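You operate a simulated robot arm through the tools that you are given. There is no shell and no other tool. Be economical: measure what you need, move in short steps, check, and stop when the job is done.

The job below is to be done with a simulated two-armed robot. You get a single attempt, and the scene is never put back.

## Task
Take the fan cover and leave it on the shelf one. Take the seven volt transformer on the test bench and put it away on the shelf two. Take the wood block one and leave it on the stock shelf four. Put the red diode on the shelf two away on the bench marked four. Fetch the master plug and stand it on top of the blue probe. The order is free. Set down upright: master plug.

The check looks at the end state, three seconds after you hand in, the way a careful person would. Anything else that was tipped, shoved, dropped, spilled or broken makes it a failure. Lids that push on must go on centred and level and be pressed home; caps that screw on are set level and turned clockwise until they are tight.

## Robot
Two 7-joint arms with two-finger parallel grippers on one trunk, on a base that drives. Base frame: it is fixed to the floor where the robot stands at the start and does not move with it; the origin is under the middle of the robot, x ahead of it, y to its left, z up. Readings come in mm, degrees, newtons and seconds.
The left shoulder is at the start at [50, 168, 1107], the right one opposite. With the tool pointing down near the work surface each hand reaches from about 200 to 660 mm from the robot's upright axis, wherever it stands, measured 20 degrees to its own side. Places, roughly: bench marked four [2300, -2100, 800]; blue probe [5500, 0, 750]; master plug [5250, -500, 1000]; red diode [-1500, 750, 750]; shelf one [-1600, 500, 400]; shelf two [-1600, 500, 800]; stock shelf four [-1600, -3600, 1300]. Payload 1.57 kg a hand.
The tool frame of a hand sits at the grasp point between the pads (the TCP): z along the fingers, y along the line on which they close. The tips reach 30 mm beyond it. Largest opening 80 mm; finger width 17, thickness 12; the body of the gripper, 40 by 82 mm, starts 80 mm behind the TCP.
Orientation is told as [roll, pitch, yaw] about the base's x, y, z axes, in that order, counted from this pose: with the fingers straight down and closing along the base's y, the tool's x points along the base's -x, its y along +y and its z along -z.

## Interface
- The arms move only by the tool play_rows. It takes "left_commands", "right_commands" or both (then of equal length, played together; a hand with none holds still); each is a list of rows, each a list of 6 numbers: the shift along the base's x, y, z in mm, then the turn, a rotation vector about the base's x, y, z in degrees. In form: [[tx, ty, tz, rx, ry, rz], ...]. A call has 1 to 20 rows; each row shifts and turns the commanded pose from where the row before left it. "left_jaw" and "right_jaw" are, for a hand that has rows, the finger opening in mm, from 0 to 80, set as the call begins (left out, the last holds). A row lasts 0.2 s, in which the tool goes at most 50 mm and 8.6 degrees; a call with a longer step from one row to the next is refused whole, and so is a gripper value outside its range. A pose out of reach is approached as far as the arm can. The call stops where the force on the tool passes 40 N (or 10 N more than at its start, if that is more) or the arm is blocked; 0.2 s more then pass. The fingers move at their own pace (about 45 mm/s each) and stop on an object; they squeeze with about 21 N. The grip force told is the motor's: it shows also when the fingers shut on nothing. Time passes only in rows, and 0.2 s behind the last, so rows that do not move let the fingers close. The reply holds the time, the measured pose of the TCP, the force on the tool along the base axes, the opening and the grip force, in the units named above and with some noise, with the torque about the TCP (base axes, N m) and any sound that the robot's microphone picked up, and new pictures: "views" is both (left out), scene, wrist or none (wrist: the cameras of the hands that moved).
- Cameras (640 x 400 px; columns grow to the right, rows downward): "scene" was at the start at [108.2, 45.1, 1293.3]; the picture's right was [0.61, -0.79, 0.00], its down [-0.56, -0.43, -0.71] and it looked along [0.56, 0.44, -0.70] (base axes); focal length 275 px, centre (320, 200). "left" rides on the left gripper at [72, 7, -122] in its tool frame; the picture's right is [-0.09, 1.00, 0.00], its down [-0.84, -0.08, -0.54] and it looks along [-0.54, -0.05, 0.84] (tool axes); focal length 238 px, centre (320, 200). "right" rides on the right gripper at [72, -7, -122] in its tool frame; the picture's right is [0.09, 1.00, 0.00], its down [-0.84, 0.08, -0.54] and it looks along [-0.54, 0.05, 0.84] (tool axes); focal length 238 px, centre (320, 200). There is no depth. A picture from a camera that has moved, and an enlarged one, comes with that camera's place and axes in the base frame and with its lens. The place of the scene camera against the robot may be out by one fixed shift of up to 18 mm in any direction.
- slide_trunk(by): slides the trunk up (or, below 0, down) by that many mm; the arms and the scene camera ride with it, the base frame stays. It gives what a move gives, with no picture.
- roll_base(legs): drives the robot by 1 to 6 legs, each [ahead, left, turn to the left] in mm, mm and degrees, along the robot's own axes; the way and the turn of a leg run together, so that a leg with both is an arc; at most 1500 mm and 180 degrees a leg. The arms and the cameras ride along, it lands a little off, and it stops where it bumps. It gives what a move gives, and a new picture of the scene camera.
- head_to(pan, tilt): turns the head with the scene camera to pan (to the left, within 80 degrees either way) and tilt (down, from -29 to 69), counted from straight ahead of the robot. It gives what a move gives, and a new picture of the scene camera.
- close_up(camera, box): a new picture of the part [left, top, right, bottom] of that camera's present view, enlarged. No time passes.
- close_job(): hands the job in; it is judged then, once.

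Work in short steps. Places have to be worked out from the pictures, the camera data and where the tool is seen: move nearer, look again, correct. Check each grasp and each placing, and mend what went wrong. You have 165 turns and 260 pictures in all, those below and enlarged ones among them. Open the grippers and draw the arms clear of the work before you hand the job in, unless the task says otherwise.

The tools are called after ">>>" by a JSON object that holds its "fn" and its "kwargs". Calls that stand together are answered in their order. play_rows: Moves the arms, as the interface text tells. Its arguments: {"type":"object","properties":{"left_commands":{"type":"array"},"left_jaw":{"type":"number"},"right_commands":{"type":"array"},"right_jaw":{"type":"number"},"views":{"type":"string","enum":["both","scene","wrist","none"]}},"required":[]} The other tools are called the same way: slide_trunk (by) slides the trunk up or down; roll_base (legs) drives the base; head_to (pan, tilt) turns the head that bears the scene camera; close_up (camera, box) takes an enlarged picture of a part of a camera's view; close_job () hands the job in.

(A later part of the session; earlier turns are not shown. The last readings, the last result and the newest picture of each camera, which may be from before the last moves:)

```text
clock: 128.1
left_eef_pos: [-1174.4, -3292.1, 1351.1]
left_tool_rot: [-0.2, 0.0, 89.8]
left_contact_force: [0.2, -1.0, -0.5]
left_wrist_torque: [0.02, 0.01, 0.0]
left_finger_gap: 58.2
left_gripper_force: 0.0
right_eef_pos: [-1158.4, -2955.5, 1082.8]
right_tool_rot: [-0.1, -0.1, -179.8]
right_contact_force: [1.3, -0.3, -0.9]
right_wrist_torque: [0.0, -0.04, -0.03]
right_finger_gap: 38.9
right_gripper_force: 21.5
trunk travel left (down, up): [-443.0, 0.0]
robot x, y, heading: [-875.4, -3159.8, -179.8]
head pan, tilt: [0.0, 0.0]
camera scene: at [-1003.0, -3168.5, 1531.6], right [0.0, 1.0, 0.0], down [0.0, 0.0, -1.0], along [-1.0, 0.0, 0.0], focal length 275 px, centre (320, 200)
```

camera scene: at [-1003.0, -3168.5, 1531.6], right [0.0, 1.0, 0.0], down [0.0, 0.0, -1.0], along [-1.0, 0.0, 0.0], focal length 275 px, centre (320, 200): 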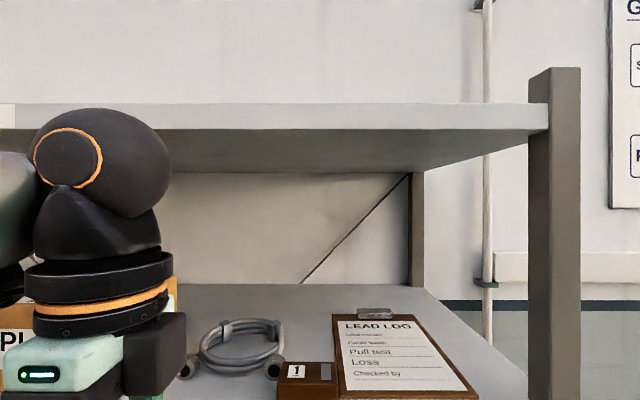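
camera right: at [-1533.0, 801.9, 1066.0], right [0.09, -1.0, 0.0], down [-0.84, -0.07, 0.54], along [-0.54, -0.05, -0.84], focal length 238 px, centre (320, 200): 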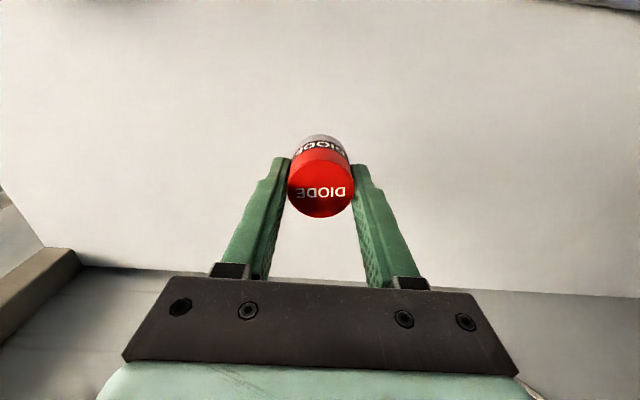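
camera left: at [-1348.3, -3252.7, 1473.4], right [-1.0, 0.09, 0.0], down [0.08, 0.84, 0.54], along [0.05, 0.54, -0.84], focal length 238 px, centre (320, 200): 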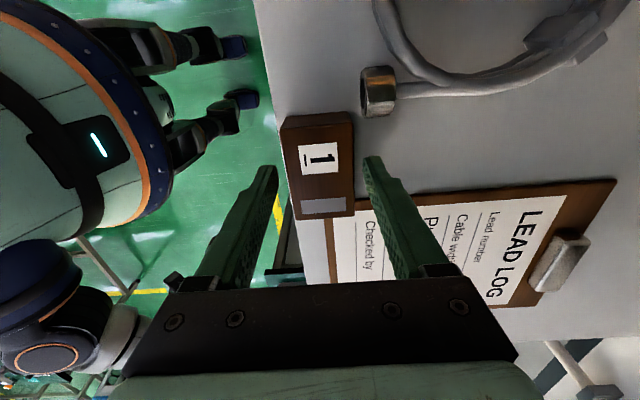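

The wood block is placed on STOCK 4 with nothing disturbed. I back away, lower the trunk and drive to the aisle north of the centre benches to find bench four.

>>> {"fn": "roll_base", "kwargs": {"legs": [[-480, 0, 0]]}}

>>> {"fn": "slide_trunk", "kwargs": {"by": -108}}

>>> {"fn": "play_rows", "kwargs": {"left_commands": [[0, -30, -35, 0, 0, 0], [0, -30, -35, 0, 0, 0], [0, -30, -35, 0, 0, 0], [0, -30, -35, 0, 0, 0], [0, -30, -35, 0, 0, 0]], "left_jaw": 80, "views": "none"}}

>>> {"fn": "roll_base", "kwargs": {"legs": [[0, 0, -90], [1500, 0, 0], [750, 0, 0], [0, 0, -90], [1200, 0, 0]]}}

>>> {"fn": "head_to", "kwargs": {"pan": -50, "tilt": 20}}

```text
clock: 130.9
left_eef_pos: [-688.7, -3289.9, 1352.7]
left_tool_rot: [-0.1, 0.0, 90.0]
left_contact_force: [0.5, -0.2, -0.5]
left_wrist_torque: [0.01, -0.02, 0.03]
left_finger_gap: 58.1
left_gripper_force: 0.0
right_eef_pos: [-672.9, -2955.1, 1080.6]
right_tool_rot: [0.0, 0.1, -179.8]
right_contact_force: [-0.5, -0.5, -1.3]
right_wrist_torque: [0.03, 0.01, 0.01]
right_finger_gap: 39.0
right_gripper_force: 20.7
trunk travel left (down, up): [-443.0, 0.0]
robot x, y, heading: [-390.7, -3165.7, -179.9]
head pan, tilt: [0.0, 0.0]
camera scene: at [-517.7, -3166.1, 1531.6], right [0.0, 1.0, 0.0], down [0.0, 0.0, -1.0], along [-1.0, 0.0, 0.0], focal length 275 px, centre (320, 200)
```

scene: 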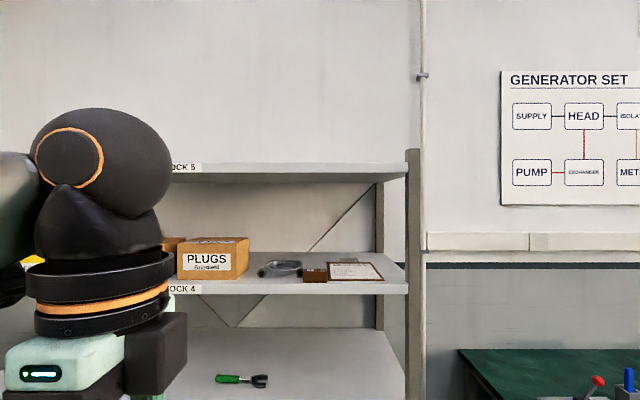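

```text
clock: 132.3
left_eef_pos: [-689.2, -3288.9, 1243.8]
left_tool_rot: [0.0, 0.0, 89.9]
left_contact_force: [0.4, -0.3, -0.2]
left_wrist_torque: [0.04, 0.03, -0.01]
left_finger_gap: 57.9
left_gripper_force: 0.0
right_eef_pos: [-672.7, -2953.6, 974.5]
right_tool_rot: [0.0, 0.0, -179.8]
right_contact_force: [0.5, -0.1, -0.7]
right_wrist_torque: [0.0, 0.03, 0.0]
right_finger_gap: 39.3
right_gripper_force: 21.2
trunk travel left (down, up): [-335.0, 108.0]
robot x, y, heading: [-392.2, -3163.4, -179.7]
head pan, tilt: [0.0, 0.0]
```

```text
clock: 133.5
left_eef_pos: [-687.9, -3442.1, 1069.7]
left_tool_rot: [0.1, 0.0, 90.0]
left_contact_force: [0.2, 0.2, 0.1]
left_wrist_torque: [-0.01, -0.03, 0.01]
left_finger_gap: 80.1
left_gripper_force: 0.1
right_eef_pos: [-673.2, -2954.1, 974.9]
right_tool_rot: [0.0, -0.1, -179.7]
right_contact_force: [0.3, -0.7, -1.2]
right_wrist_torque: [-0.01, -0.02, 0.02]
right_finger_gap: 39.3
right_gripper_force: 21.0
trunk travel left (down, up): [-335.0, 108.0]
robot x, y, heading: [-391.3, -3161.2, -179.9]
head pan, tilt: [0.0, 0.0]
```

```text
clock: 158.0
left_eef_pos: [1094.8, -605.5, 1069.5]
left_tool_rot: [0.0, 0.0, -89.0]
left_contact_force: [0.7, 0.3, 0.9]
left_wrist_torque: [0.0, 0.02, -0.02]
left_finger_gap: 80.0
left_gripper_force: 0.2
right_eef_pos: [1087.0, -1091.2, 973.3]
right_tool_rot: [0.0, 0.0, 1.1]
right_contact_force: [0.2, -0.6, -1.2]
right_wrist_torque: [-0.03, 0.01, 0.03]
right_finger_gap: 39.4
right_gripper_force: 20.9
trunk travel left (down, up): [-335.0, 108.0]
robot x, y, heading: [803.1, -889.4, 1.1]
head pan, tilt: [0.0, 0.0]
camera scene: at [936.6, -890.9, 1423.5], right [0.02, -1.0, 0.0], down [0.0, 0.0, -1.0], along [1.0, 0.02, 0.0], focal length 275 px, centre (320, 200)
```

scene: 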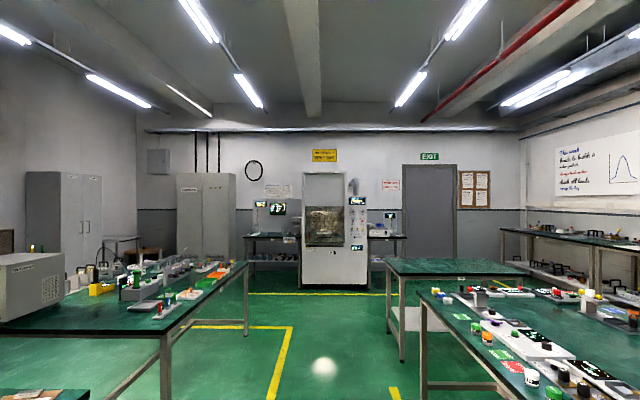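

```text
clock: 159.2
left_eef_pos: [1094.7, -605.5, 1069.1]
left_tool_rot: [-0.1, -0.1, -89.2]
left_contact_force: [-0.1, -0.8, 0.2]
left_wrist_torque: [0.0, 0.01, 0.0]
left_finger_gap: 80.3
left_gripper_force: 0.1
right_eef_pos: [1086.9, -1090.4, 973.4]
right_tool_rot: [0.0, 0.0, 1.1]
right_contact_force: [-1.5, 0.7, -1.4]
right_wrist_torque: [-0.04, -0.02, -0.02]
right_finger_gap: 39.0
right_gripper_force: 20.8
trunk travel left (down, up): [-335.0, 108.0]
robot x, y, heading: [804.6, -890.1, 1.2]
head pan, tilt: [-50.0, 20.0]
camera scene: at [907.6, -962.7, 1391.3], right [-0.75, -0.66, 0.0], down [-0.22, 0.26, -0.94], along [0.62, -0.71, -0.34], focal length 275 px, centre (320, 200)
```

scene: 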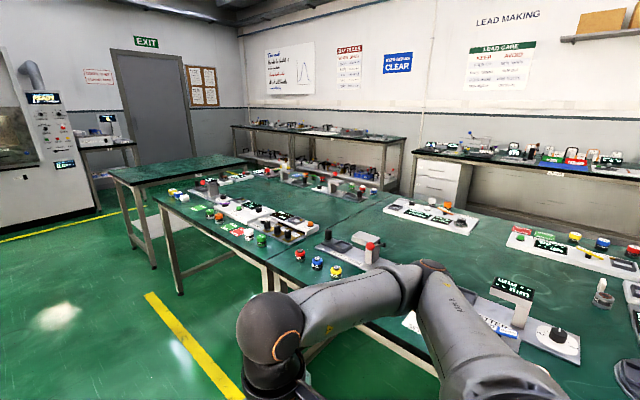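

>>> {"fn": "close_up", "kwargs": {"camera": "scene", "box": [100, 130, 420, 330]}}

>>> {"fn": "close_up", "kwargs": {"camera": "scene", "box": [150, 160, 340, 280]}}

```text
2.00 times, centred on (260, 230) of scene
camera zoom: at [907.6, -962.7, 1391.3], right [-0.75, -0.66, 0.0], down [-0.22, 0.26, -0.94], along [0.62, -0.71, -0.34], focal length 551 px, centre (440, 140)
```

zoom: 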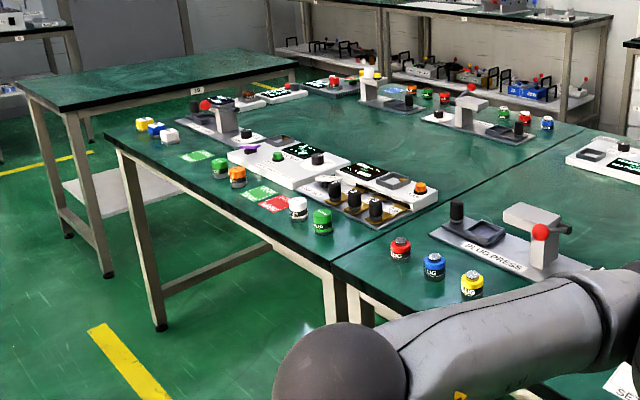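

```text
3.33 times, centred on (245, 220) of scene
camera zoom: at [907.6, -962.7, 1391.3], right [-0.75, -0.66, 0.0], down [-0.22, 0.26, -0.94], along [0.62, -0.71, -0.34], focal length 918 px, centre (570, 133)
```

zoom: 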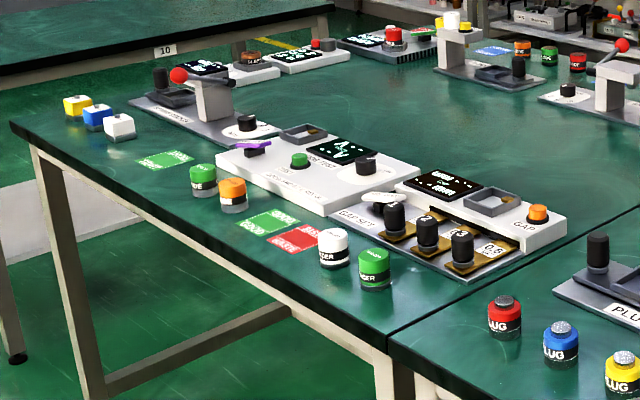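

The centre table at x 1700–2860, y -1530 to -2620 is centred on the given bench four place. I go round to its front at x≈2740, face it and look for the mark.

>>> {"fn": "roll_base", "kwargs": {"legs": [[1500, 0, 0], [430, -30, 0], [0, 0, -91]]}}

>>> {"fn": "head_to", "kwargs": {"pan": -15, "tilt": 30}}

```text
clock: 172.7
left_eef_pos: [3016.0, -1148.4, 1069.5]
left_tool_rot: [-0.1, 0.0, -178.3]
left_contact_force: [-0.7, -0.1, 0.4]
left_wrist_torque: [-0.01, -0.02, -0.01]
left_finger_gap: 79.7
left_gripper_force: 0.1
right_eef_pos: [2528.6, -1145.7, 974.3]
right_tool_rot: [0.0, 0.0, -88.0]
right_contact_force: [-0.2, -0.6, -1.3]
right_wrist_torque: [0.0, 0.03, -0.02]
right_finger_gap: 39.2
right_gripper_force: 20.2
trunk travel left (down, up): [-335.0, 108.0]
robot x, y, heading: [2727.8, -859.5, -88.0]
head pan, tilt: [-50.0, 20.0]
camera scene: at [2663.3, -966.5, 1391.3], right [-0.67, 0.74, 0.0], down [0.25, 0.23, -0.94], along [-0.7, -0.63, -0.34], focal length 275 px, centre (320, 200)
```

scene: 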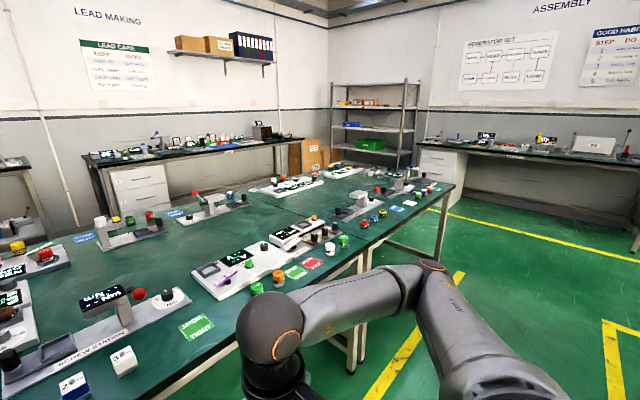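

```text
clock: 173.7
left_eef_pos: [3015.4, -1147.8, 1069.8]
left_tool_rot: [-0.1, 0.1, -178.3]
left_contact_force: [0.5, 0.1, -0.1]
left_wrist_torque: [-0.03, -0.06, -0.01]
left_finger_gap: 80.2
left_gripper_force: 0.1
right_eef_pos: [2528.4, -1146.5, 974.8]
right_tool_rot: [0.0, 0.0, -88.1]
right_contact_force: [0.6, -0.1, -1.6]
right_wrist_torque: [0.0, 0.02, -0.01]
right_finger_gap: 39.4
right_gripper_force: 20.9
trunk travel left (down, up): [-335.0, 108.0]
robot x, y, heading: [2728.4, -861.4, -88.1]
head pan, tilt: [-15.0, 30.0]
camera scene: at [2712.1, -992.4, 1375.2], right [-0.97, 0.23, 0.0], down [0.11, 0.49, -0.87], along [-0.2, -0.84, -0.5], focal length 275 px, centre (320, 200)
```

scene: 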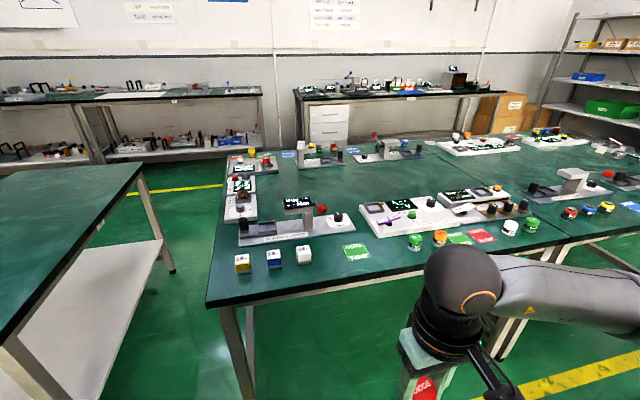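

>>> {"fn": "close_up", "kwargs": {"camera": "scene", "box": [190, 130, 420, 310]}}

>>> {"fn": "close_up", "kwargs": {"camera": "scene", "box": [0, 70, 300, 190]}}

```text
2.22 times, centred on (305, 220) of scene
camera zoom: at [2712.1, -992.4, 1375.2], right [-0.97, 0.23, 0.0], down [0.11, 0.49, -0.87], along [-0.2, -0.84, -0.5], focal length 612 px, centre (353, 156)
```

zoom: 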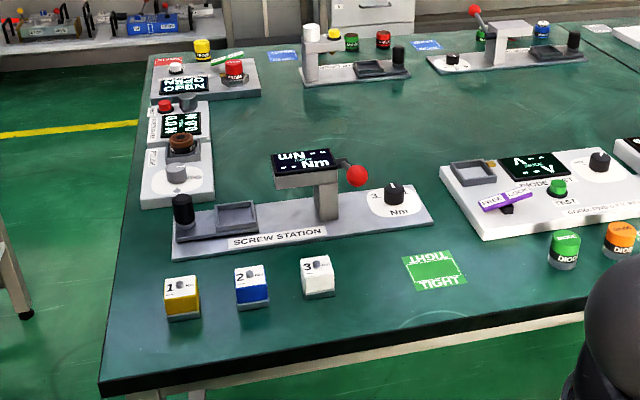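

```text
2.13 times, centred on (150, 130) of scene
camera zoom: at [2712.1, -992.4, 1375.2], right [-0.97, 0.23, 0.0], down [0.11, 0.49, -0.87], along [-0.2, -0.84, -0.5], focal length 588 px, centre (683, 349)
```

zoom: 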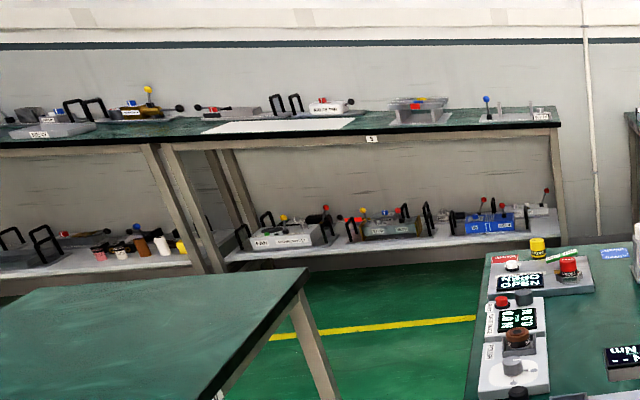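

Bench four it is: the location matches. The free spot between the white cube and the green TIGHT card is at about (2522,-1625). I roll nearer and bring the diode over it.

>>> {"fn": "roll_base", "kwargs": {"legs": [[270, 0, -2]]}}

>>> {"fn": "play_rows", "kwargs": {"right_commands": [[0, -40, -10, 0, 0, 0], [0, -40, -10, 0, 0, 0], [0, -40, -10, 0, 0, 0], [0, -40, -10, 0, 0, 0], [0, -40, -10, 0, 0, 0]]}}

```text
clock: 175.6
left_eef_pos: [3008.6, -1423.8, 1069.7]
left_tool_rot: [-0.1, 0.0, 179.6]
left_contact_force: [0.2, 0.2, 1.2]
left_wrist_torque: [0.04, -0.02, 0.0]
left_finger_gap: 79.8
left_gripper_force: 0.0
right_eef_pos: [2522.8, -1406.6, 973.0]
right_tool_rot: [0.0, 0.0, -90.1]
right_contact_force: [-1.4, -0.6, -0.2]
right_wrist_torque: [0.01, -0.03, -0.02]
right_finger_gap: 39.4
right_gripper_force: 20.8
trunk travel left (down, up): [-335.0, 108.0]
robot x, y, heading: [2729.4, -1124.3, -90.3]
head pan, tilt: [-15.0, 30.0]
camera scene: at [2711.5, -1259.3, 1375.1], right [-0.97, 0.26, 0.0], down [0.13, 0.48, -0.87], along [-0.23, -0.84, -0.5], focal length 275 px, centre (320, 200)
```

scene: 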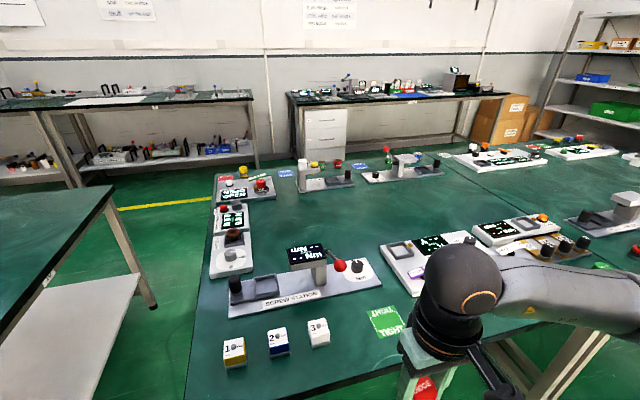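

```text
clock: 176.8
left_eef_pos: [3010.4, -1423.2, 1069.0]
left_tool_rot: [-0.1, 0.1, 179.7]
left_contact_force: [-0.2, -0.5, 0.2]
left_wrist_torque: [0.03, 0.0, 0.0]
left_finger_gap: 80.1
left_gripper_force: 0.0
right_eef_pos: [2524.6, -1607.0, 924.3]
right_tool_rot: [0.0, 0.0, -90.0]
right_contact_force: [-1.2, -0.4, -0.8]
right_wrist_torque: [0.04, -0.03, 0.01]
right_finger_gap: 39.3
right_gripper_force: 21.1
trunk travel left (down, up): [-335.0, 108.0]
robot x, y, heading: [2733.0, -1126.9, -90.3]
head pan, tilt: [-15.0, 30.0]
camera scene: at [2711.7, -1259.1, 1375.2], right [-0.96, 0.26, 0.0], down [0.13, 0.48, -0.87], along [-0.23, -0.84, -0.5], focal length 275 px, centre (320, 200)
camera right: at [2515.5, -1534.8, 1045.4], right [1.0, 0.09, 0.0], down [0.08, -0.84, 0.54], along [0.05, -0.54, -0.84], focal length 238 px, centre (320, 200)
```

scene: 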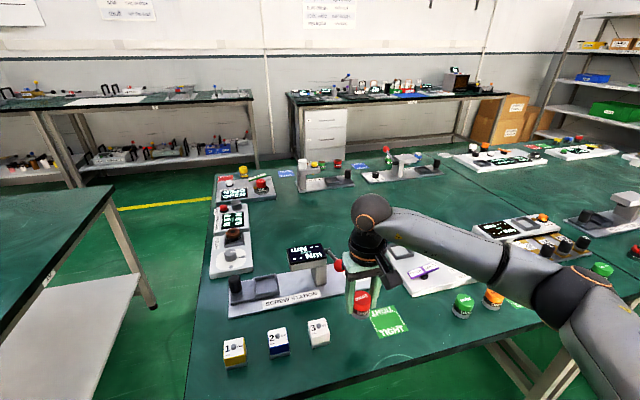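
right: 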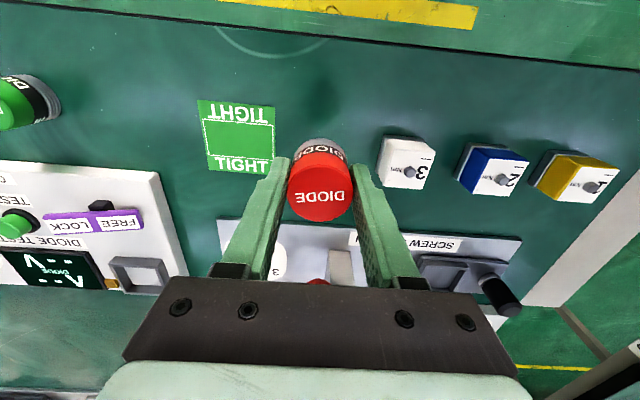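

The spot straight below, at about (2525,-1607), is clear: card to one side, white cube to the other, each about 50 mm off. I lower straight down.

>>> {"fn": "play_rows", "kwargs": {"right_commands": [[0, 0, -35, 0, 0, 0], [0, 0, -35, 0, 0, 0], [0, 0, -20, 0, 0, 0], [0, 0, -6, 0, 0, 0], [0, 0, -4, 0, 0, 0], [0, 0, -3, 0, 0, 0]], "views": "wrist"}}

```text
clock: 178.1
left_eef_pos: [3009.8, -1422.1, 1069.9]
left_tool_rot: [0.1, 0.0, 179.7]
left_contact_force: [-0.2, 0.1, 0.7]
left_wrist_torque: [-0.01, 0.01, 0.02]
left_finger_gap: 80.1
left_gripper_force: 0.1
right_eef_pos: [2523.3, -1607.5, 829.7]
right_tool_rot: [0.2, -0.6, -90.1]
right_contact_force: [0.5, 9.7, 17.6]
right_wrist_torque: [0.53, 0.43, -0.25]
right_finger_gap: 39.4
right_gripper_force: 20.7
trunk travel left (down, up): [-335.0, 108.0]
robot x, y, heading: [2729.5, -1131.6, -90.3]
head pan, tilt: [-15.0, 30.0]
stopped in row 6 (right hand): the force on the tool passed its limit (the readings are from after the stop); the commanded pose is now the measured one
camera right: at [2515.4, -1534.5, 950.9], right [1.0, 0.09, 0.0], down [0.07, -0.83, 0.55], along [0.05, -0.55, -0.83], focal length 238 px, centre (320, 200)
```

right: 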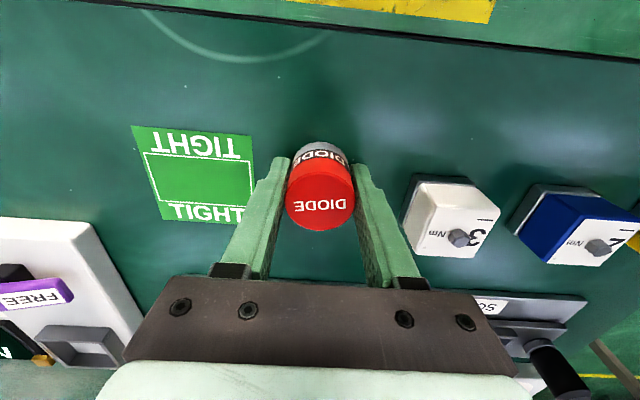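

Contact was made. I open, let it settle, and lift.

>>> {"fn": "play_rows", "kwargs": {"right_commands": [[0, 0, 1, 0, 0, 0], [0, 0, 0, 0, 0, 0], [0, 0, 0, 0, 0, 0], [0, 0, 20, 0, 0, 0], [0, 0, 40, 0, 0, 0], [0, 0, 40, 0, 0, 0], [0, 0, 30, 0, 0, 0]], "right_jaw": 64, "views": "wrist"}}

```text
clock: 179.7
left_eef_pos: [3008.1, -1424.1, 1069.7]
left_tool_rot: [-0.1, 0.1, 179.6]
left_contact_force: [0.7, 0.0, 0.5]
left_wrist_torque: [0.01, 0.03, -0.02]
left_finger_gap: 80.3
left_gripper_force: 0.0
right_eef_pos: [2522.5, -1608.4, 960.0]
right_tool_rot: [0.1, -0.4, -90.2]
right_contact_force: [0.2, 0.5, -0.8]
right_wrist_torque: [-0.01, 0.0, -0.04]
right_finger_gap: 63.9
right_gripper_force: 0.0
trunk travel left (down, up): [-335.0, 108.0]
robot x, y, heading: [2735.5, -1128.4, -90.1]
head pan, tilt: [-15.0, 30.0]
camera right: at [2514.3, -1535.6, 1080.1], right [1.0, 0.09, 0.0], down [0.07, -0.83, 0.55], along [0.05, -0.55, -0.84], focal length 238 px, centre (320, 200)
```

right: 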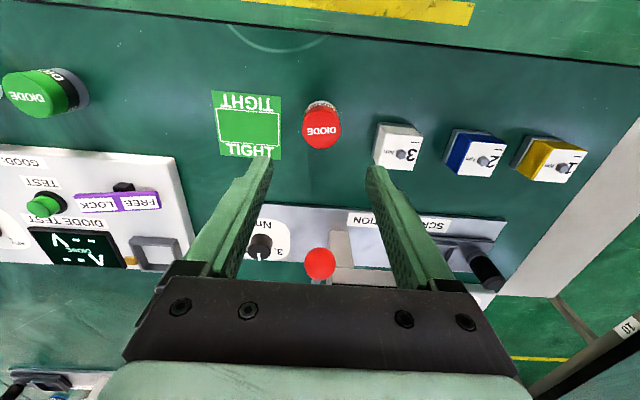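

The diode stands upright on bench four. I retract the right hand and head for the far end, where the plug and probe are.

>>> {"fn": "play_rows", "kwargs": {"right_commands": [[0, 45, 20, 0, 0, 0], [0, 45, 20, 0, 0, 0], [0, 45, 10, 0, 0, 0], [0, 45, 0, 0, 0, 0]], "views": "none"}}

>>> {"fn": "roll_base", "kwargs": {"legs": [[-350, 0, 0], [0, 0, 90], [1300, 300, 0]]}}

>>> {"fn": "head_to", "kwargs": {"pan": 5, "tilt": 15}}

```text
clock: 180.7
left_eef_pos: [3008.0, -1422.9, 1071.0]
left_tool_rot: [-0.1, 0.0, 179.6]
left_contact_force: [-0.2, -0.5, -0.2]
left_wrist_torque: [0.06, -0.06, -0.01]
left_finger_gap: 80.0
left_gripper_force: 0.0
right_eef_pos: [2523.8, -1428.4, 1008.5]
right_tool_rot: [0.2, -0.7, -90.3]
right_contact_force: [-0.4, 0.2, 0.1]
right_wrist_torque: [-0.02, 0.02, 0.01]
right_finger_gap: 64.0
right_gripper_force: 0.1
trunk travel left (down, up): [-335.0, 108.0]
robot x, y, heading: [2732.8, -1127.0, -90.2]
head pan, tilt: [-15.0, 30.0]
```

```text
clock: 193.0
left_eef_pos: [4324.4, -216.8, 1069.7]
left_tool_rot: [-0.1, 0.0, -90.7]
left_contact_force: [-1.2, 0.4, 0.4]
left_wrist_torque: [0.0, -0.01, -0.01]
left_finger_gap: 80.0
left_gripper_force: 0.0
right_eef_pos: [4326.1, -702.0, 1008.7]
right_tool_rot: [0.0, -0.6, -0.6]
right_contact_force: [0.0, 0.6, -0.5]
right_wrist_torque: [0.0, -0.03, -0.02]
right_finger_gap: 64.1
right_gripper_force: 0.2
trunk travel left (down, up): [-335.0, 108.0]
robot x, y, heading: [4025.9, -497.4, -0.4]
head pan, tilt: [-15.0, 30.0]
camera scene: at [4155.9, -522.0, 1375.2], right [-0.27, -0.96, 0.0], down [-0.48, 0.13, -0.87], along [0.83, -0.23, -0.5], focal length 275 px, centre (320, 200)
```

scene: 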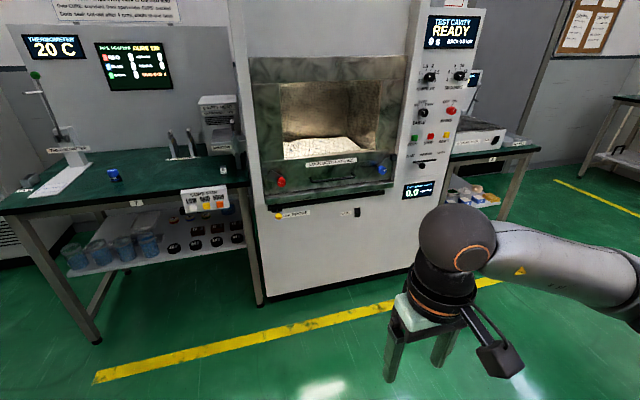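

```text
clock: 193.8
left_eef_pos: [4324.4, -217.1, 1069.7]
left_tool_rot: [-0.1, 0.0, -90.7]
left_contact_force: [0.8, 0.1, -0.3]
left_wrist_torque: [0.0, 0.02, -0.02]
left_finger_gap: 80.2
left_gripper_force: 0.0
right_eef_pos: [4326.2, -701.9, 1007.4]
right_tool_rot: [0.1, -0.6, -0.5]
right_contact_force: [0.8, -0.9, -0.2]
right_wrist_torque: [-0.01, -0.02, 0.01]
right_finger_gap: 63.9
right_gripper_force: 0.1
trunk travel left (down, up): [-335.0, 108.0]
robot x, y, heading: [4022.0, -489.6, -0.5]
head pan, tilt: [5.0, 15.0]
camera scene: at [4161.8, -490.6, 1399.4], right [0.08, -1.0, 0.0], down [-0.26, -0.02, -0.97], along [0.96, 0.07, -0.26], focal length 275 px, centre (320, 200)
```

scene: 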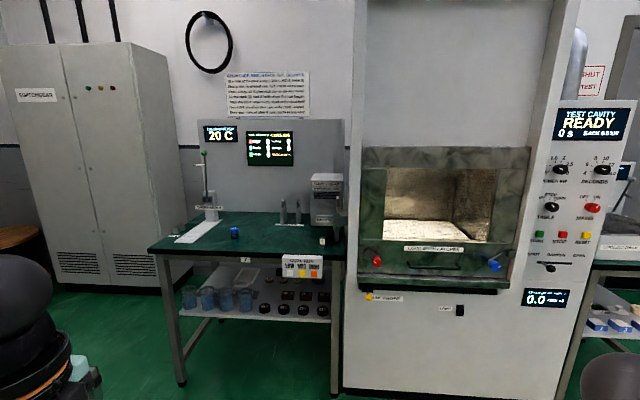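

>>> {"fn": "close_up", "kwargs": {"camera": "scene", "box": [140, 130, 360, 320]}}

>>> {"fn": "close_up", "kwargs": {"camera": "scene", "box": [260, 160, 360, 290]}}

```text
2.11 times, centred on (250, 225) of scene
camera zoom: at [4161.8, -490.6, 1399.4], right [0.08, -1.0, 0.0], down [-0.26, -0.02, -0.97], along [0.96, 0.07, -0.26], focal length 580 px, centre (467, 147)
```

zoom: 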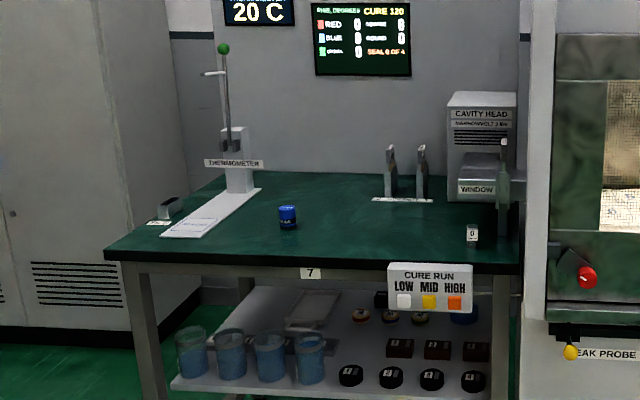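

```text
3.08 times, centred on (310, 225) of scene
camera zoom: at [4161.8, -490.6, 1399.4], right [0.08, -1.0, 0.0], down [-0.26, -0.02, -0.97], along [0.96, 0.07, -0.26], focal length 847 px, centre (351, 123)
```

zoom: 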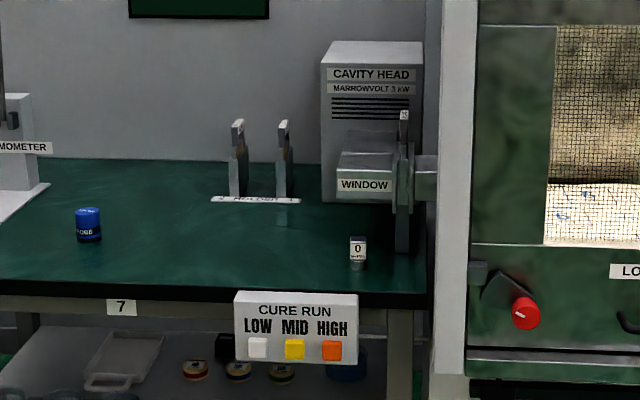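

The blue probe stands on bench 7. I move closer to identify the master plug.

>>> {"fn": "roll_base", "kwargs": {"legs": [[700, 150, 0.5]]}}

>>> {"fn": "close_up", "kwargs": {"camera": "scene", "box": [240, 100, 560, 300]}}

```text
clock: 197.7
left_eef_pos: [5019.3, -67.3, 1068.8]
left_tool_rot: [0.0, 0.0, -90.2]
left_contact_force: [0.1, 0.5, 0.2]
left_wrist_torque: [-0.03, 0.0, -0.02]
left_finger_gap: 80.0
left_gripper_force: 0.0
right_eef_pos: [5025.8, -552.8, 1007.8]
right_tool_rot: [0.1, -0.6, -0.1]
right_contact_force: [0.0, -0.5, 0.6]
right_wrist_torque: [-0.01, 0.01, 0.03]
right_finger_gap: 64.0
right_gripper_force: 0.1
trunk travel left (down, up): [-335.0, 108.0]
robot x, y, heading: [4720.8, -345.1, 0.0]
head pan, tilt: [5.0, 15.0]
camera scene: at [4859.4, -342.2, 1399.4], right [0.09, -1.0, 0.0], down [-0.26, -0.02, -0.97], along [0.96, 0.08, -0.26], focal length 275 px, centre (320, 200)
```

scene: 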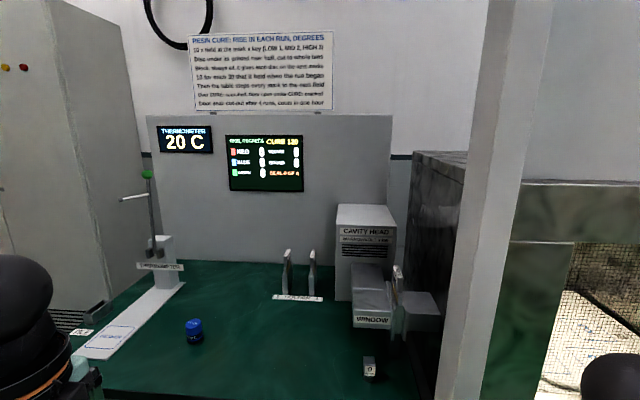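

```text
2.00 times, centred on (400, 200) of scene
camera zoom: at [4859.4, -342.2, 1399.4], right [0.09, -1.0, 0.0], down [-0.26, -0.02, -0.97], along [0.96, 0.08, -0.26], focal length 551 px, centre (160, 200)
```

zoom: 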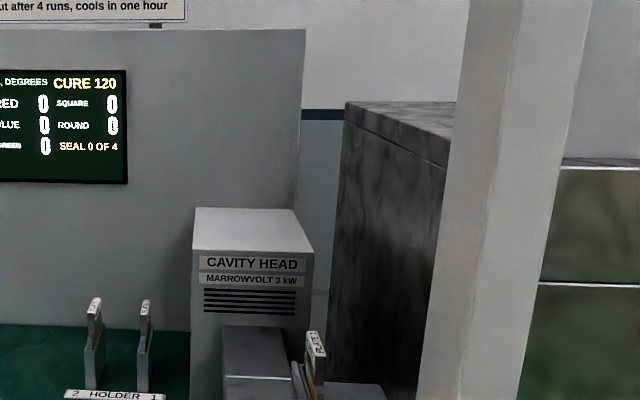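

>>> {"fn": "head_to", "kwargs": {"pan": 0, "tilt": 40}}

>>> {"fn": "close_up", "kwargs": {"camera": "scene", "box": [150, 60, 470, 260]}}

```text
clock: 198.6
left_eef_pos: [5018.8, -67.6, 1067.8]
left_tool_rot: [-0.1, 0.0, -90.1]
left_contact_force: [0.0, -1.0, -0.8]
left_wrist_torque: [0.01, -0.02, 0.04]
left_finger_gap: 80.0
left_gripper_force: 0.1
right_eef_pos: [5025.4, -552.6, 1008.7]
right_tool_rot: [0.1, -0.6, 0.0]
right_contact_force: [0.4, -1.2, -0.7]
right_wrist_torque: [0.0, 0.02, -0.04]
right_finger_gap: 64.2
right_gripper_force: 0.0
trunk travel left (down, up): [-335.0, 108.0]
robot x, y, heading: [4724.8, -345.6, -0.2]
head pan, tilt: [0.0, 40.0]
camera scene: at [4851.1, -350.4, 1359.9], right [0.0, -1.0, 0.0], down [-0.64, 0.0, -0.77], along [0.77, 0.0, -0.64], focal length 275 px, centre (320, 200)
```

scene: 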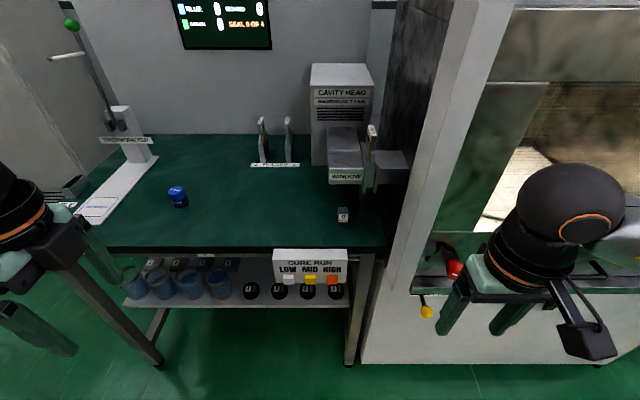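

```text
2.00 times, centred on (310, 160) of scene
camera zoom: at [4851.1, -350.4, 1359.9], right [0.0, -1.0, 0.0], down [-0.64, 0.0, -0.77], along [0.77, 0.0, -0.64], focal length 551 px, centre (340, 280)
```

zoom: 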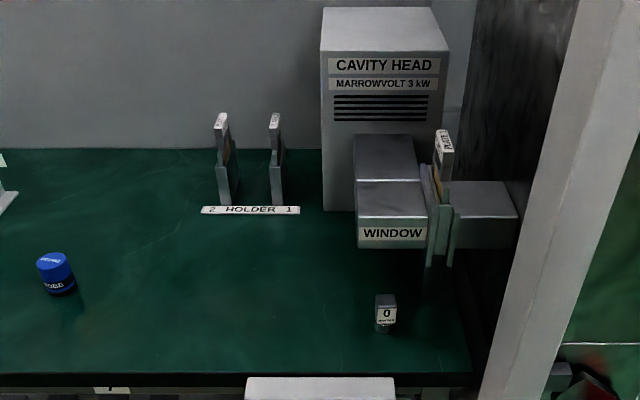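

>>> {"fn": "close_up", "kwargs": {"camera": "scene", "box": [310, 180, 374, 230]}}

>>> {"fn": "close_up", "kwargs": {"camera": "scene", "box": [340, 110, 420, 180]}}

>>> {"fn": "close_up", "kwargs": {"camera": "scene", "box": [145, 170, 209, 220]}}

```text
8.00 times, centred on (342, 205) of scene
camera zoom: at [4851.1, -350.4, 1359.9], right [0.0, -1.0, 0.0], down [-0.64, 0.0, -0.77], along [0.77, 0.0, -0.64], focal length 2203 px, centre (144, 160)
```

zoom: 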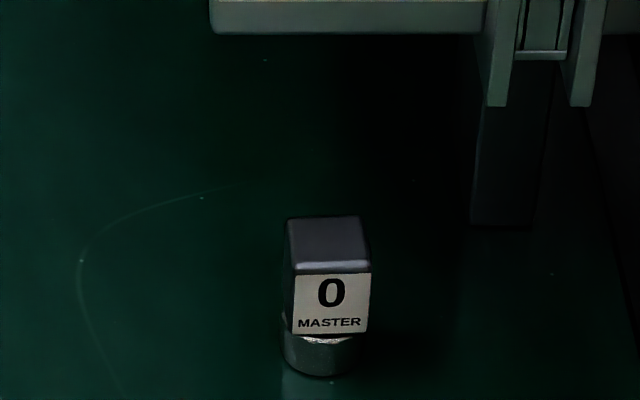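

```text
5.71 times, centred on (380, 145) of scene
camera zoom: at [4851.1, -350.4, 1359.9], right [0.0, -1.0, 0.0], down [-0.64, 0.0, -0.77], along [0.77, 0.0, -0.64], focal length 1574 px, centre (-23, 514)
```

zoom: 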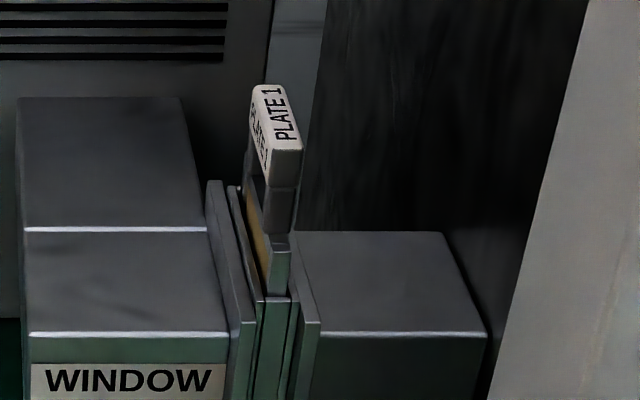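

```text
8.00 times, centred on (177, 195) of scene
camera zoom: at [4851.1, -350.4, 1359.9], right [0.0, -1.0, 0.0], down [-0.64, 0.0, -0.77], along [0.77, 0.0, -0.64], focal length 2203 px, centre (1464, 240)
```

zoom: 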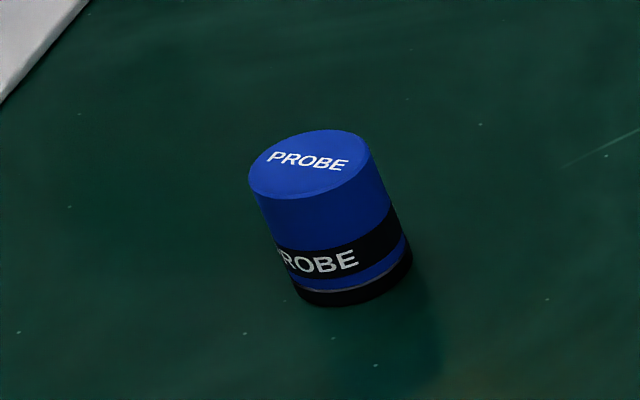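

The item marked "0 MASTER" is most likely the master plug. I look over the neighbouring machine too, in case another candidate fits better.

>>> {"fn": "head_to", "kwargs": {"pan": -35, "tilt": 25}}

>>> {"fn": "close_up", "kwargs": {"camera": "scene", "box": [60, 60, 440, 320]}}

```text
clock: 199.6
left_eef_pos: [5019.6, -67.8, 1070.1]
left_tool_rot: [-0.1, 0.0, -90.2]
left_contact_force: [-0.9, -0.1, -0.7]
left_wrist_torque: [-0.01, 0.0, -0.03]
left_finger_gap: 79.7
left_gripper_force: 0.1
right_eef_pos: [5025.1, -552.1, 1008.5]
right_tool_rot: [0.1, -0.6, 0.0]
right_contact_force: [-0.6, -0.3, 0.1]
right_wrist_torque: [0.01, 0.0, 0.02]
right_finger_gap: 64.3
right_gripper_force: 0.1
trunk travel left (down, up): [-335.0, 108.0]
robot x, y, heading: [4722.6, -342.0, 0.2]
head pan, tilt: [-35.0, 25.0]
camera scene: at [4841.6, -403.3, 1383.2], right [-0.57, -0.82, 0.0], down [-0.35, 0.24, -0.91], along [0.74, -0.52, -0.42], focal length 275 px, centre (320, 200)
```

scene: 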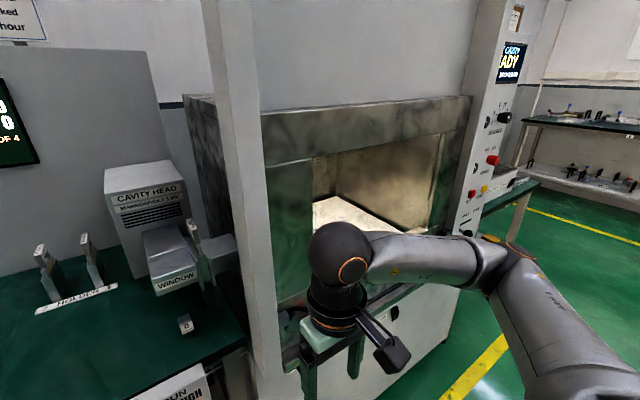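

```text
1.54 times, centred on (250, 190) of scene
camera zoom: at [4841.6, -403.3, 1383.2], right [-0.57, -0.82, 0.0], down [-0.35, 0.24, -0.91], along [0.74, -0.52, -0.42], focal length 424 px, centre (428, 215)
```

zoom: 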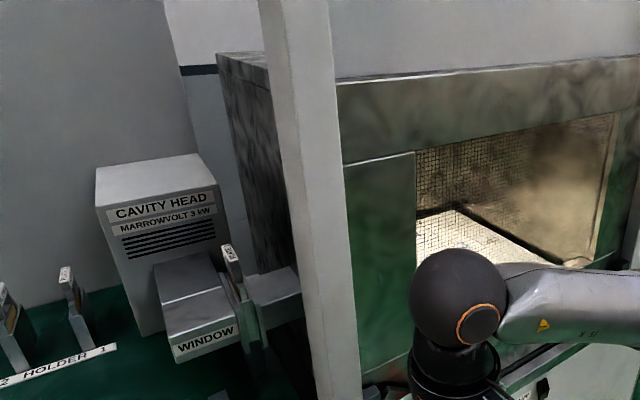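

No other candidate, so the "0 MASTER" piece is the master plug. Triangulation puts bench 7's top at z≈840, the plug at about (5397,-411) and the window block's front at x≈5422, z≈940–1000. I'll approach with the hand leaned back. First I roll nearer.

>>> {"fn": "roll_base", "kwargs": {"legs": [[160, 80, 0]]}}

>>> {"fn": "head_to", "kwargs": {"pan": -10, "tilt": 45}}

>>> {"fn": "play_rows", "kwargs": {"right_commands": [[10, 10, 0, 0, -6, 0], [15, 15, 0, 0, -6, 0], [15, 15, 0, 0, -6, 0], [15, 10, 0, 0, -6.4, 0], [20, 10, 0, 0, 0, 0]]}}

```text
clock: 201.1
left_eef_pos: [5178.7, 12.1, 1068.6]
left_tool_rot: [-0.2, -0.1, -90.1]
left_contact_force: [0.3, -0.6, -0.5]
left_wrist_torque: [-0.01, 0.02, 0.01]
left_finger_gap: 80.1
left_gripper_force: 0.1
right_eef_pos: [5184.8, -471.3, 1008.6]
right_tool_rot: [0.1, -0.5, 0.1]
right_contact_force: [0.3, 0.5, -0.5]
right_wrist_torque: [-0.02, -0.01, 0.0]
right_finger_gap: 64.0
right_gripper_force: 0.0
trunk travel left (down, up): [-335.0, 108.0]
robot x, y, heading: [4880.0, -264.2, 0.3]
head pan, tilt: [-35.0, 25.0]
camera scene: at [5001.4, -323.5, 1383.1], right [-0.57, -0.82, 0.0], down [-0.35, 0.24, -0.91], along [0.74, -0.52, -0.42], focal length 275 px, centre (320, 200)
```

scene: 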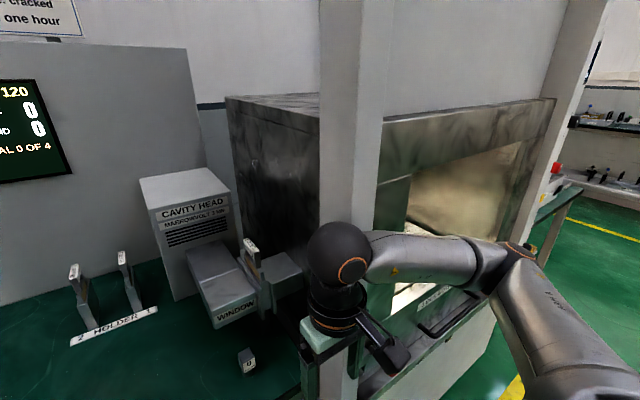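

```text
clock: 202.0
left_eef_pos: [5177.4, 12.0, 1070.0]
left_tool_rot: [-0.1, 0.0, -90.0]
left_contact_force: [-0.3, -1.0, -0.7]
left_wrist_torque: [-0.02, 0.02, 0.01]
left_finger_gap: 80.3
left_gripper_force: 0.2
right_eef_pos: [5183.9, -471.5, 1009.7]
right_tool_rot: [0.1, -0.6, 0.1]
right_contact_force: [0.1, -0.3, -0.4]
right_wrist_torque: [-0.01, 0.03, -0.03]
right_finger_gap: 64.0
right_gripper_force: 0.1
trunk travel left (down, up): [-335.0, 108.0]
robot x, y, heading: [4882.2, -265.6, 0.2]
head pan, tilt: [-10.0, 45.0]
camera scene: at [5005.2, -285.2, 1352.7], right [-0.17, -0.98, 0.0], down [-0.7, 0.12, -0.71], along [0.7, -0.12, -0.71], focal length 275 px, centre (320, 200)
```

scene: 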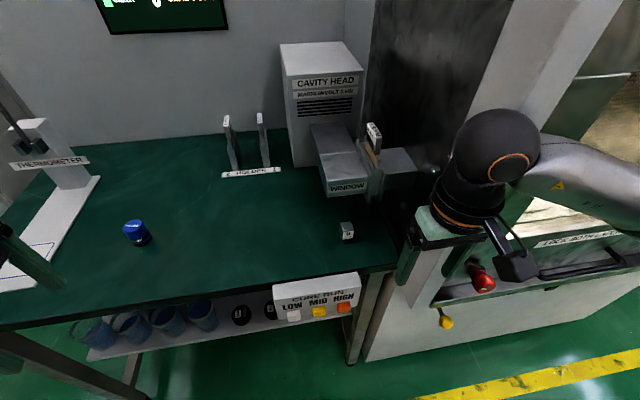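

```text
clock: 203.2
left_eef_pos: [5178.5, 12.8, 1068.8]
left_tool_rot: [-0.1, 0.0, -90.2]
left_contact_force: [0.1, -0.1, -0.4]
left_wrist_torque: [0.0, 0.0, 0.02]
left_finger_gap: 80.0
left_gripper_force: 0.1
right_eef_pos: [5258.9, -412.6, 1007.8]
right_tool_rot: [0.1, -25.1, 0.1]
right_contact_force: [0.1, -0.5, 0.3]
right_wrist_torque: [-0.02, 0.0, 0.01]
right_finger_gap: 63.8
right_gripper_force: 0.0
trunk travel left (down, up): [-335.0, 108.0]
robot x, y, heading: [4883.7, -264.1, 0.3]
head pan, tilt: [-10.0, 45.0]
camera scene: at [5005.5, -284.9, 1352.6], right [-0.17, -0.99, 0.0], down [-0.7, 0.12, -0.71], along [0.7, -0.12, -0.71], focal length 275 px, centre (320, 200)
camera right: at [5142.4, -418.8, 1087.5], right [-0.09, 1.0, -0.04], down [0.53, 0.08, 0.85], along [0.84, 0.05, -0.53], focal length 238 px, centre (320, 200)
```

scene: 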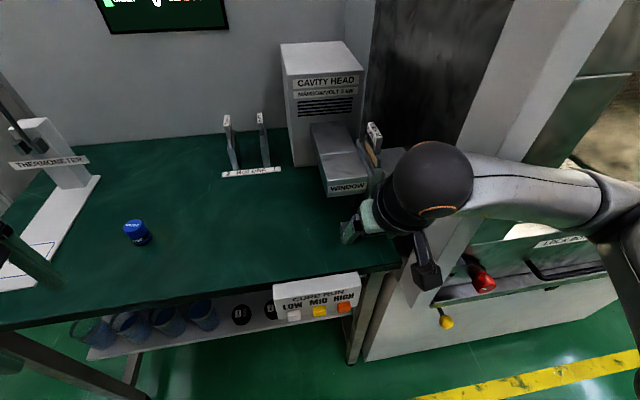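
right: 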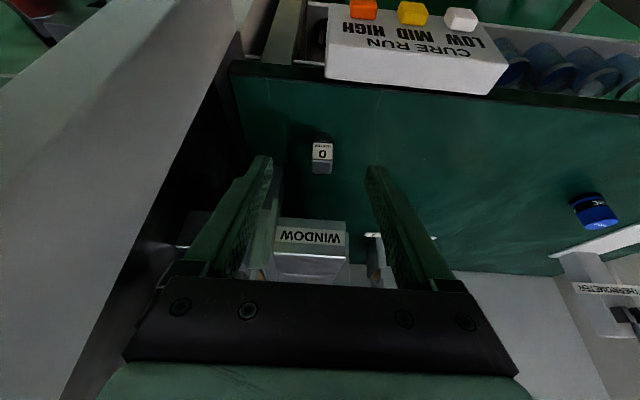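

The wrist view shows the plug just ahead, slightly left of the fingers. I advance and lower for a second sight line.

>>> {"fn": "play_rows", "kwargs": {"right_commands": [[20, 4, -25, 0, 0, 0], [20, 4, -25, 0, 0, 0], [10, 2, -20, 0, 0, 0]], "views": "wrist"}}

```text
clock: 204.0
left_eef_pos: [5166.0, 13.8, 1073.7]
left_tool_rot: [0.6, 0.0, -90.1]
left_contact_force: [0.3, 0.4, 0.4]
left_wrist_torque: [0.02, -0.01, 0.01]
left_finger_gap: 80.2
left_gripper_force: 0.2
right_eef_pos: [5298.8, -400.6, 946.0]
right_tool_rot: [0.1, -26.2, 0.6]
right_contact_force: [-0.3, 0.3, -0.1]
right_wrist_torque: [-0.01, -0.02, 0.01]
right_finger_gap: 63.9
right_gripper_force: 0.0
trunk travel left (down, up): [-335.0, 108.0]
robot x, y, heading: [4880.1, -264.2, 0.0]
head pan, tilt: [-10.0, 45.0]
camera right: at [5179.5, -408.1, 1024.4], right [-0.09, 0.99, -0.04], down [0.51, 0.08, 0.86], along [0.85, 0.06, -0.52], focal length 238 px, centre (320, 200)
```

right: 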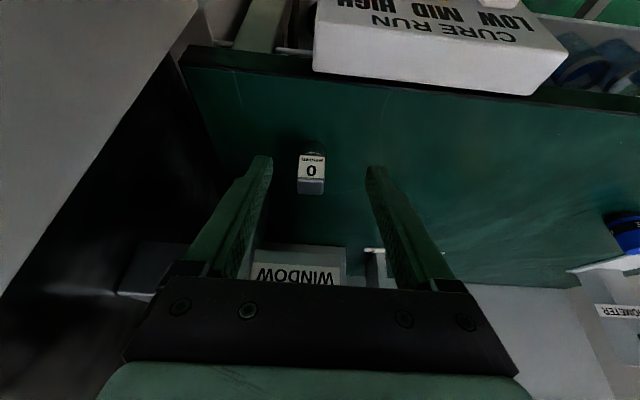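

The left hand shifted though it got no command, so the right arm may be leaning on something. I check the scene.

>>> {"fn": "head_to", "kwargs": {"pan": -40, "tilt": 45}}

```text
clock: 205.0
left_eef_pos: [5166.1, 14.2, 1073.3]
left_tool_rot: [0.8, -0.1, -90.1]
left_contact_force: [-0.5, 0.0, -0.8]
left_wrist_torque: [-0.02, 0.01, -0.01]
left_finger_gap: 80.2
left_gripper_force: 0.0
right_eef_pos: [5298.7, -400.2, 946.3]
right_tool_rot: [0.1, -26.0, 0.7]
right_contact_force: [-0.8, -0.1, -0.3]
right_wrist_torque: [0.04, 0.01, 0.02]
right_finger_gap: 63.9
right_gripper_force: 0.0
trunk travel left (down, up): [-335.0, 108.0]
robot x, y, heading: [4882.5, -264.2, 0.0]
head pan, tilt: [-40.0, 45.0]
camera scene: at [4972.1, -321.1, 1354.2], right [-0.64, -0.77, -0.01], down [-0.53, 0.45, -0.72], along [0.55, -0.45, -0.7], focal length 275 px, centre (320, 200)
```

scene: 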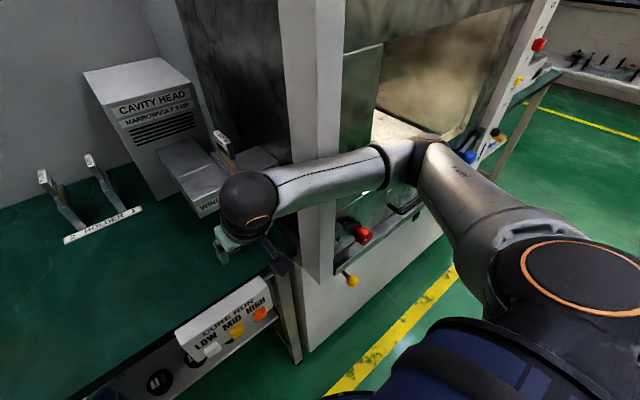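

The right forearm is pressing on the machine's post. I retract it at once; the left hand, with its elbow out over the bench, will take the plug instead.

>>> {"fn": "play_rows", "kwargs": {"right_commands": [[-20, -4, 25, 0, 0, 0], [-20, -4, 25, 0, 0, 0], [-25, -6, 20, 0, 6, 0], [-30, -20, 0, 0, 6, 0], [-30, -20, 0, 0, 6, 0], [-30, -20, 0, 0, 7, 0]], "views": "none"}}

>>> {"fn": "roll_base", "kwargs": {"legs": [[-150, 0, 0]]}}

>>> {"fn": "head_to", "kwargs": {"pan": -30, "tilt": 35}}

```text
clock: 206.4
left_eef_pos: [5177.6, 11.2, 1070.1]
left_tool_rot: [-0.1, 0.0, -90.1]
left_contact_force: [-0.4, -0.1, 0.1]
left_wrist_torque: [0.0, -0.03, -0.03]
left_finger_gap: 79.8
left_gripper_force: 0.1
right_eef_pos: [5153.5, -476.5, 1009.4]
right_tool_rot: [0.1, 0.2, 0.1]
right_contact_force: [-0.2, 0.8, 0.1]
right_wrist_torque: [-0.03, 0.01, 0.0]
right_finger_gap: 64.2
right_gripper_force: 0.1
trunk travel left (down, up): [-335.0, 108.0]
robot x, y, heading: [4879.4, -266.2, 0.2]
head pan, tilt: [-40.0, 45.0]
```

```text
clock: 207.8
left_eef_pos: [5026.0, 12.6, 1069.8]
left_tool_rot: [-0.1, 0.1, -89.9]
left_contact_force: [0.2, -0.4, 0.0]
left_wrist_torque: [-0.02, -0.03, 0.04]
left_finger_gap: 80.1
left_gripper_force: 0.0
right_eef_pos: [5003.3, -476.3, 1009.8]
right_tool_rot: [0.0, 0.0, 0.1]
right_contact_force: [0.3, -0.1, -0.2]
right_wrist_torque: [0.0, -0.03, -0.01]
right_finger_gap: 63.9
right_gripper_force: 0.1
trunk travel left (down, up): [-335.0, 108.0]
robot x, y, heading: [4725.5, -265.0, 0.2]
head pan, tilt: [-40.0, 45.0]
camera scene: at [4836.6, -323.5, 1352.7], right [-0.64, -0.77, 0.0], down [-0.54, 0.45, -0.71], along [0.54, -0.45, -0.71], focal length 275 px, centre (320, 200)
```

scene: 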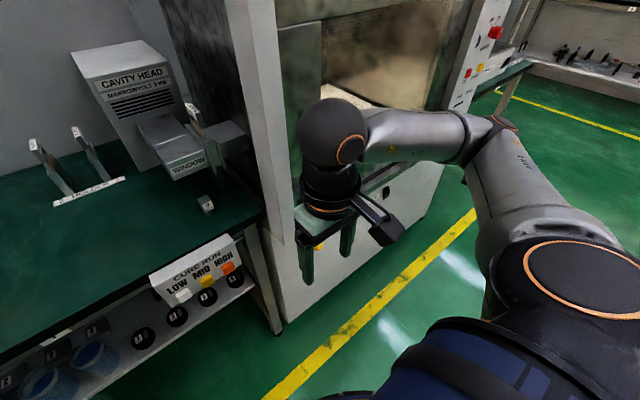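

```text
clock: 208.5
left_eef_pos: [5027.5, 13.3, 1069.1]
left_tool_rot: [-0.1, 0.0, -90.0]
left_contact_force: [-0.8, 0.9, -0.3]
left_wrist_torque: [0.01, 0.02, 0.02]
left_finger_gap: 80.0
left_gripper_force: 0.0
right_eef_pos: [5005.3, -475.1, 1008.1]
right_tool_rot: [0.1, 0.0, 0.1]
right_contact_force: [-0.6, 0.1, -0.2]
right_wrist_torque: [0.02, -0.03, 0.01]
right_finger_gap: 64.3
right_gripper_force: 0.0
trunk travel left (down, up): [-335.0, 108.0]
robot x, y, heading: [4728.7, -268.2, -0.2]
head pan, tilt: [-30.0, 35.0]
camera scene: at [4851.3, -315.3, 1367.4], right [-0.5, -0.87, 0.0], down [-0.5, 0.29, -0.82], along [0.71, -0.41, -0.57], focal length 275 px, centre (320, 200)
```

scene: 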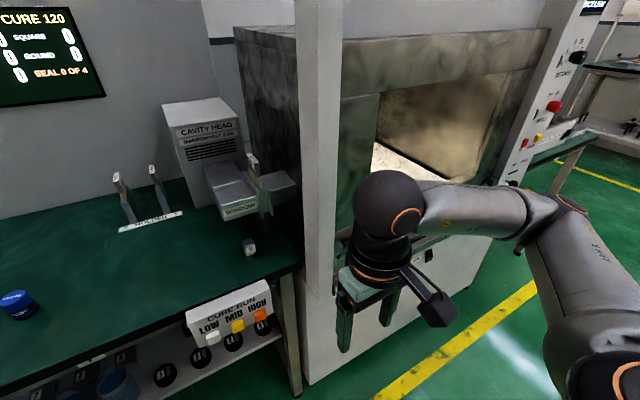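

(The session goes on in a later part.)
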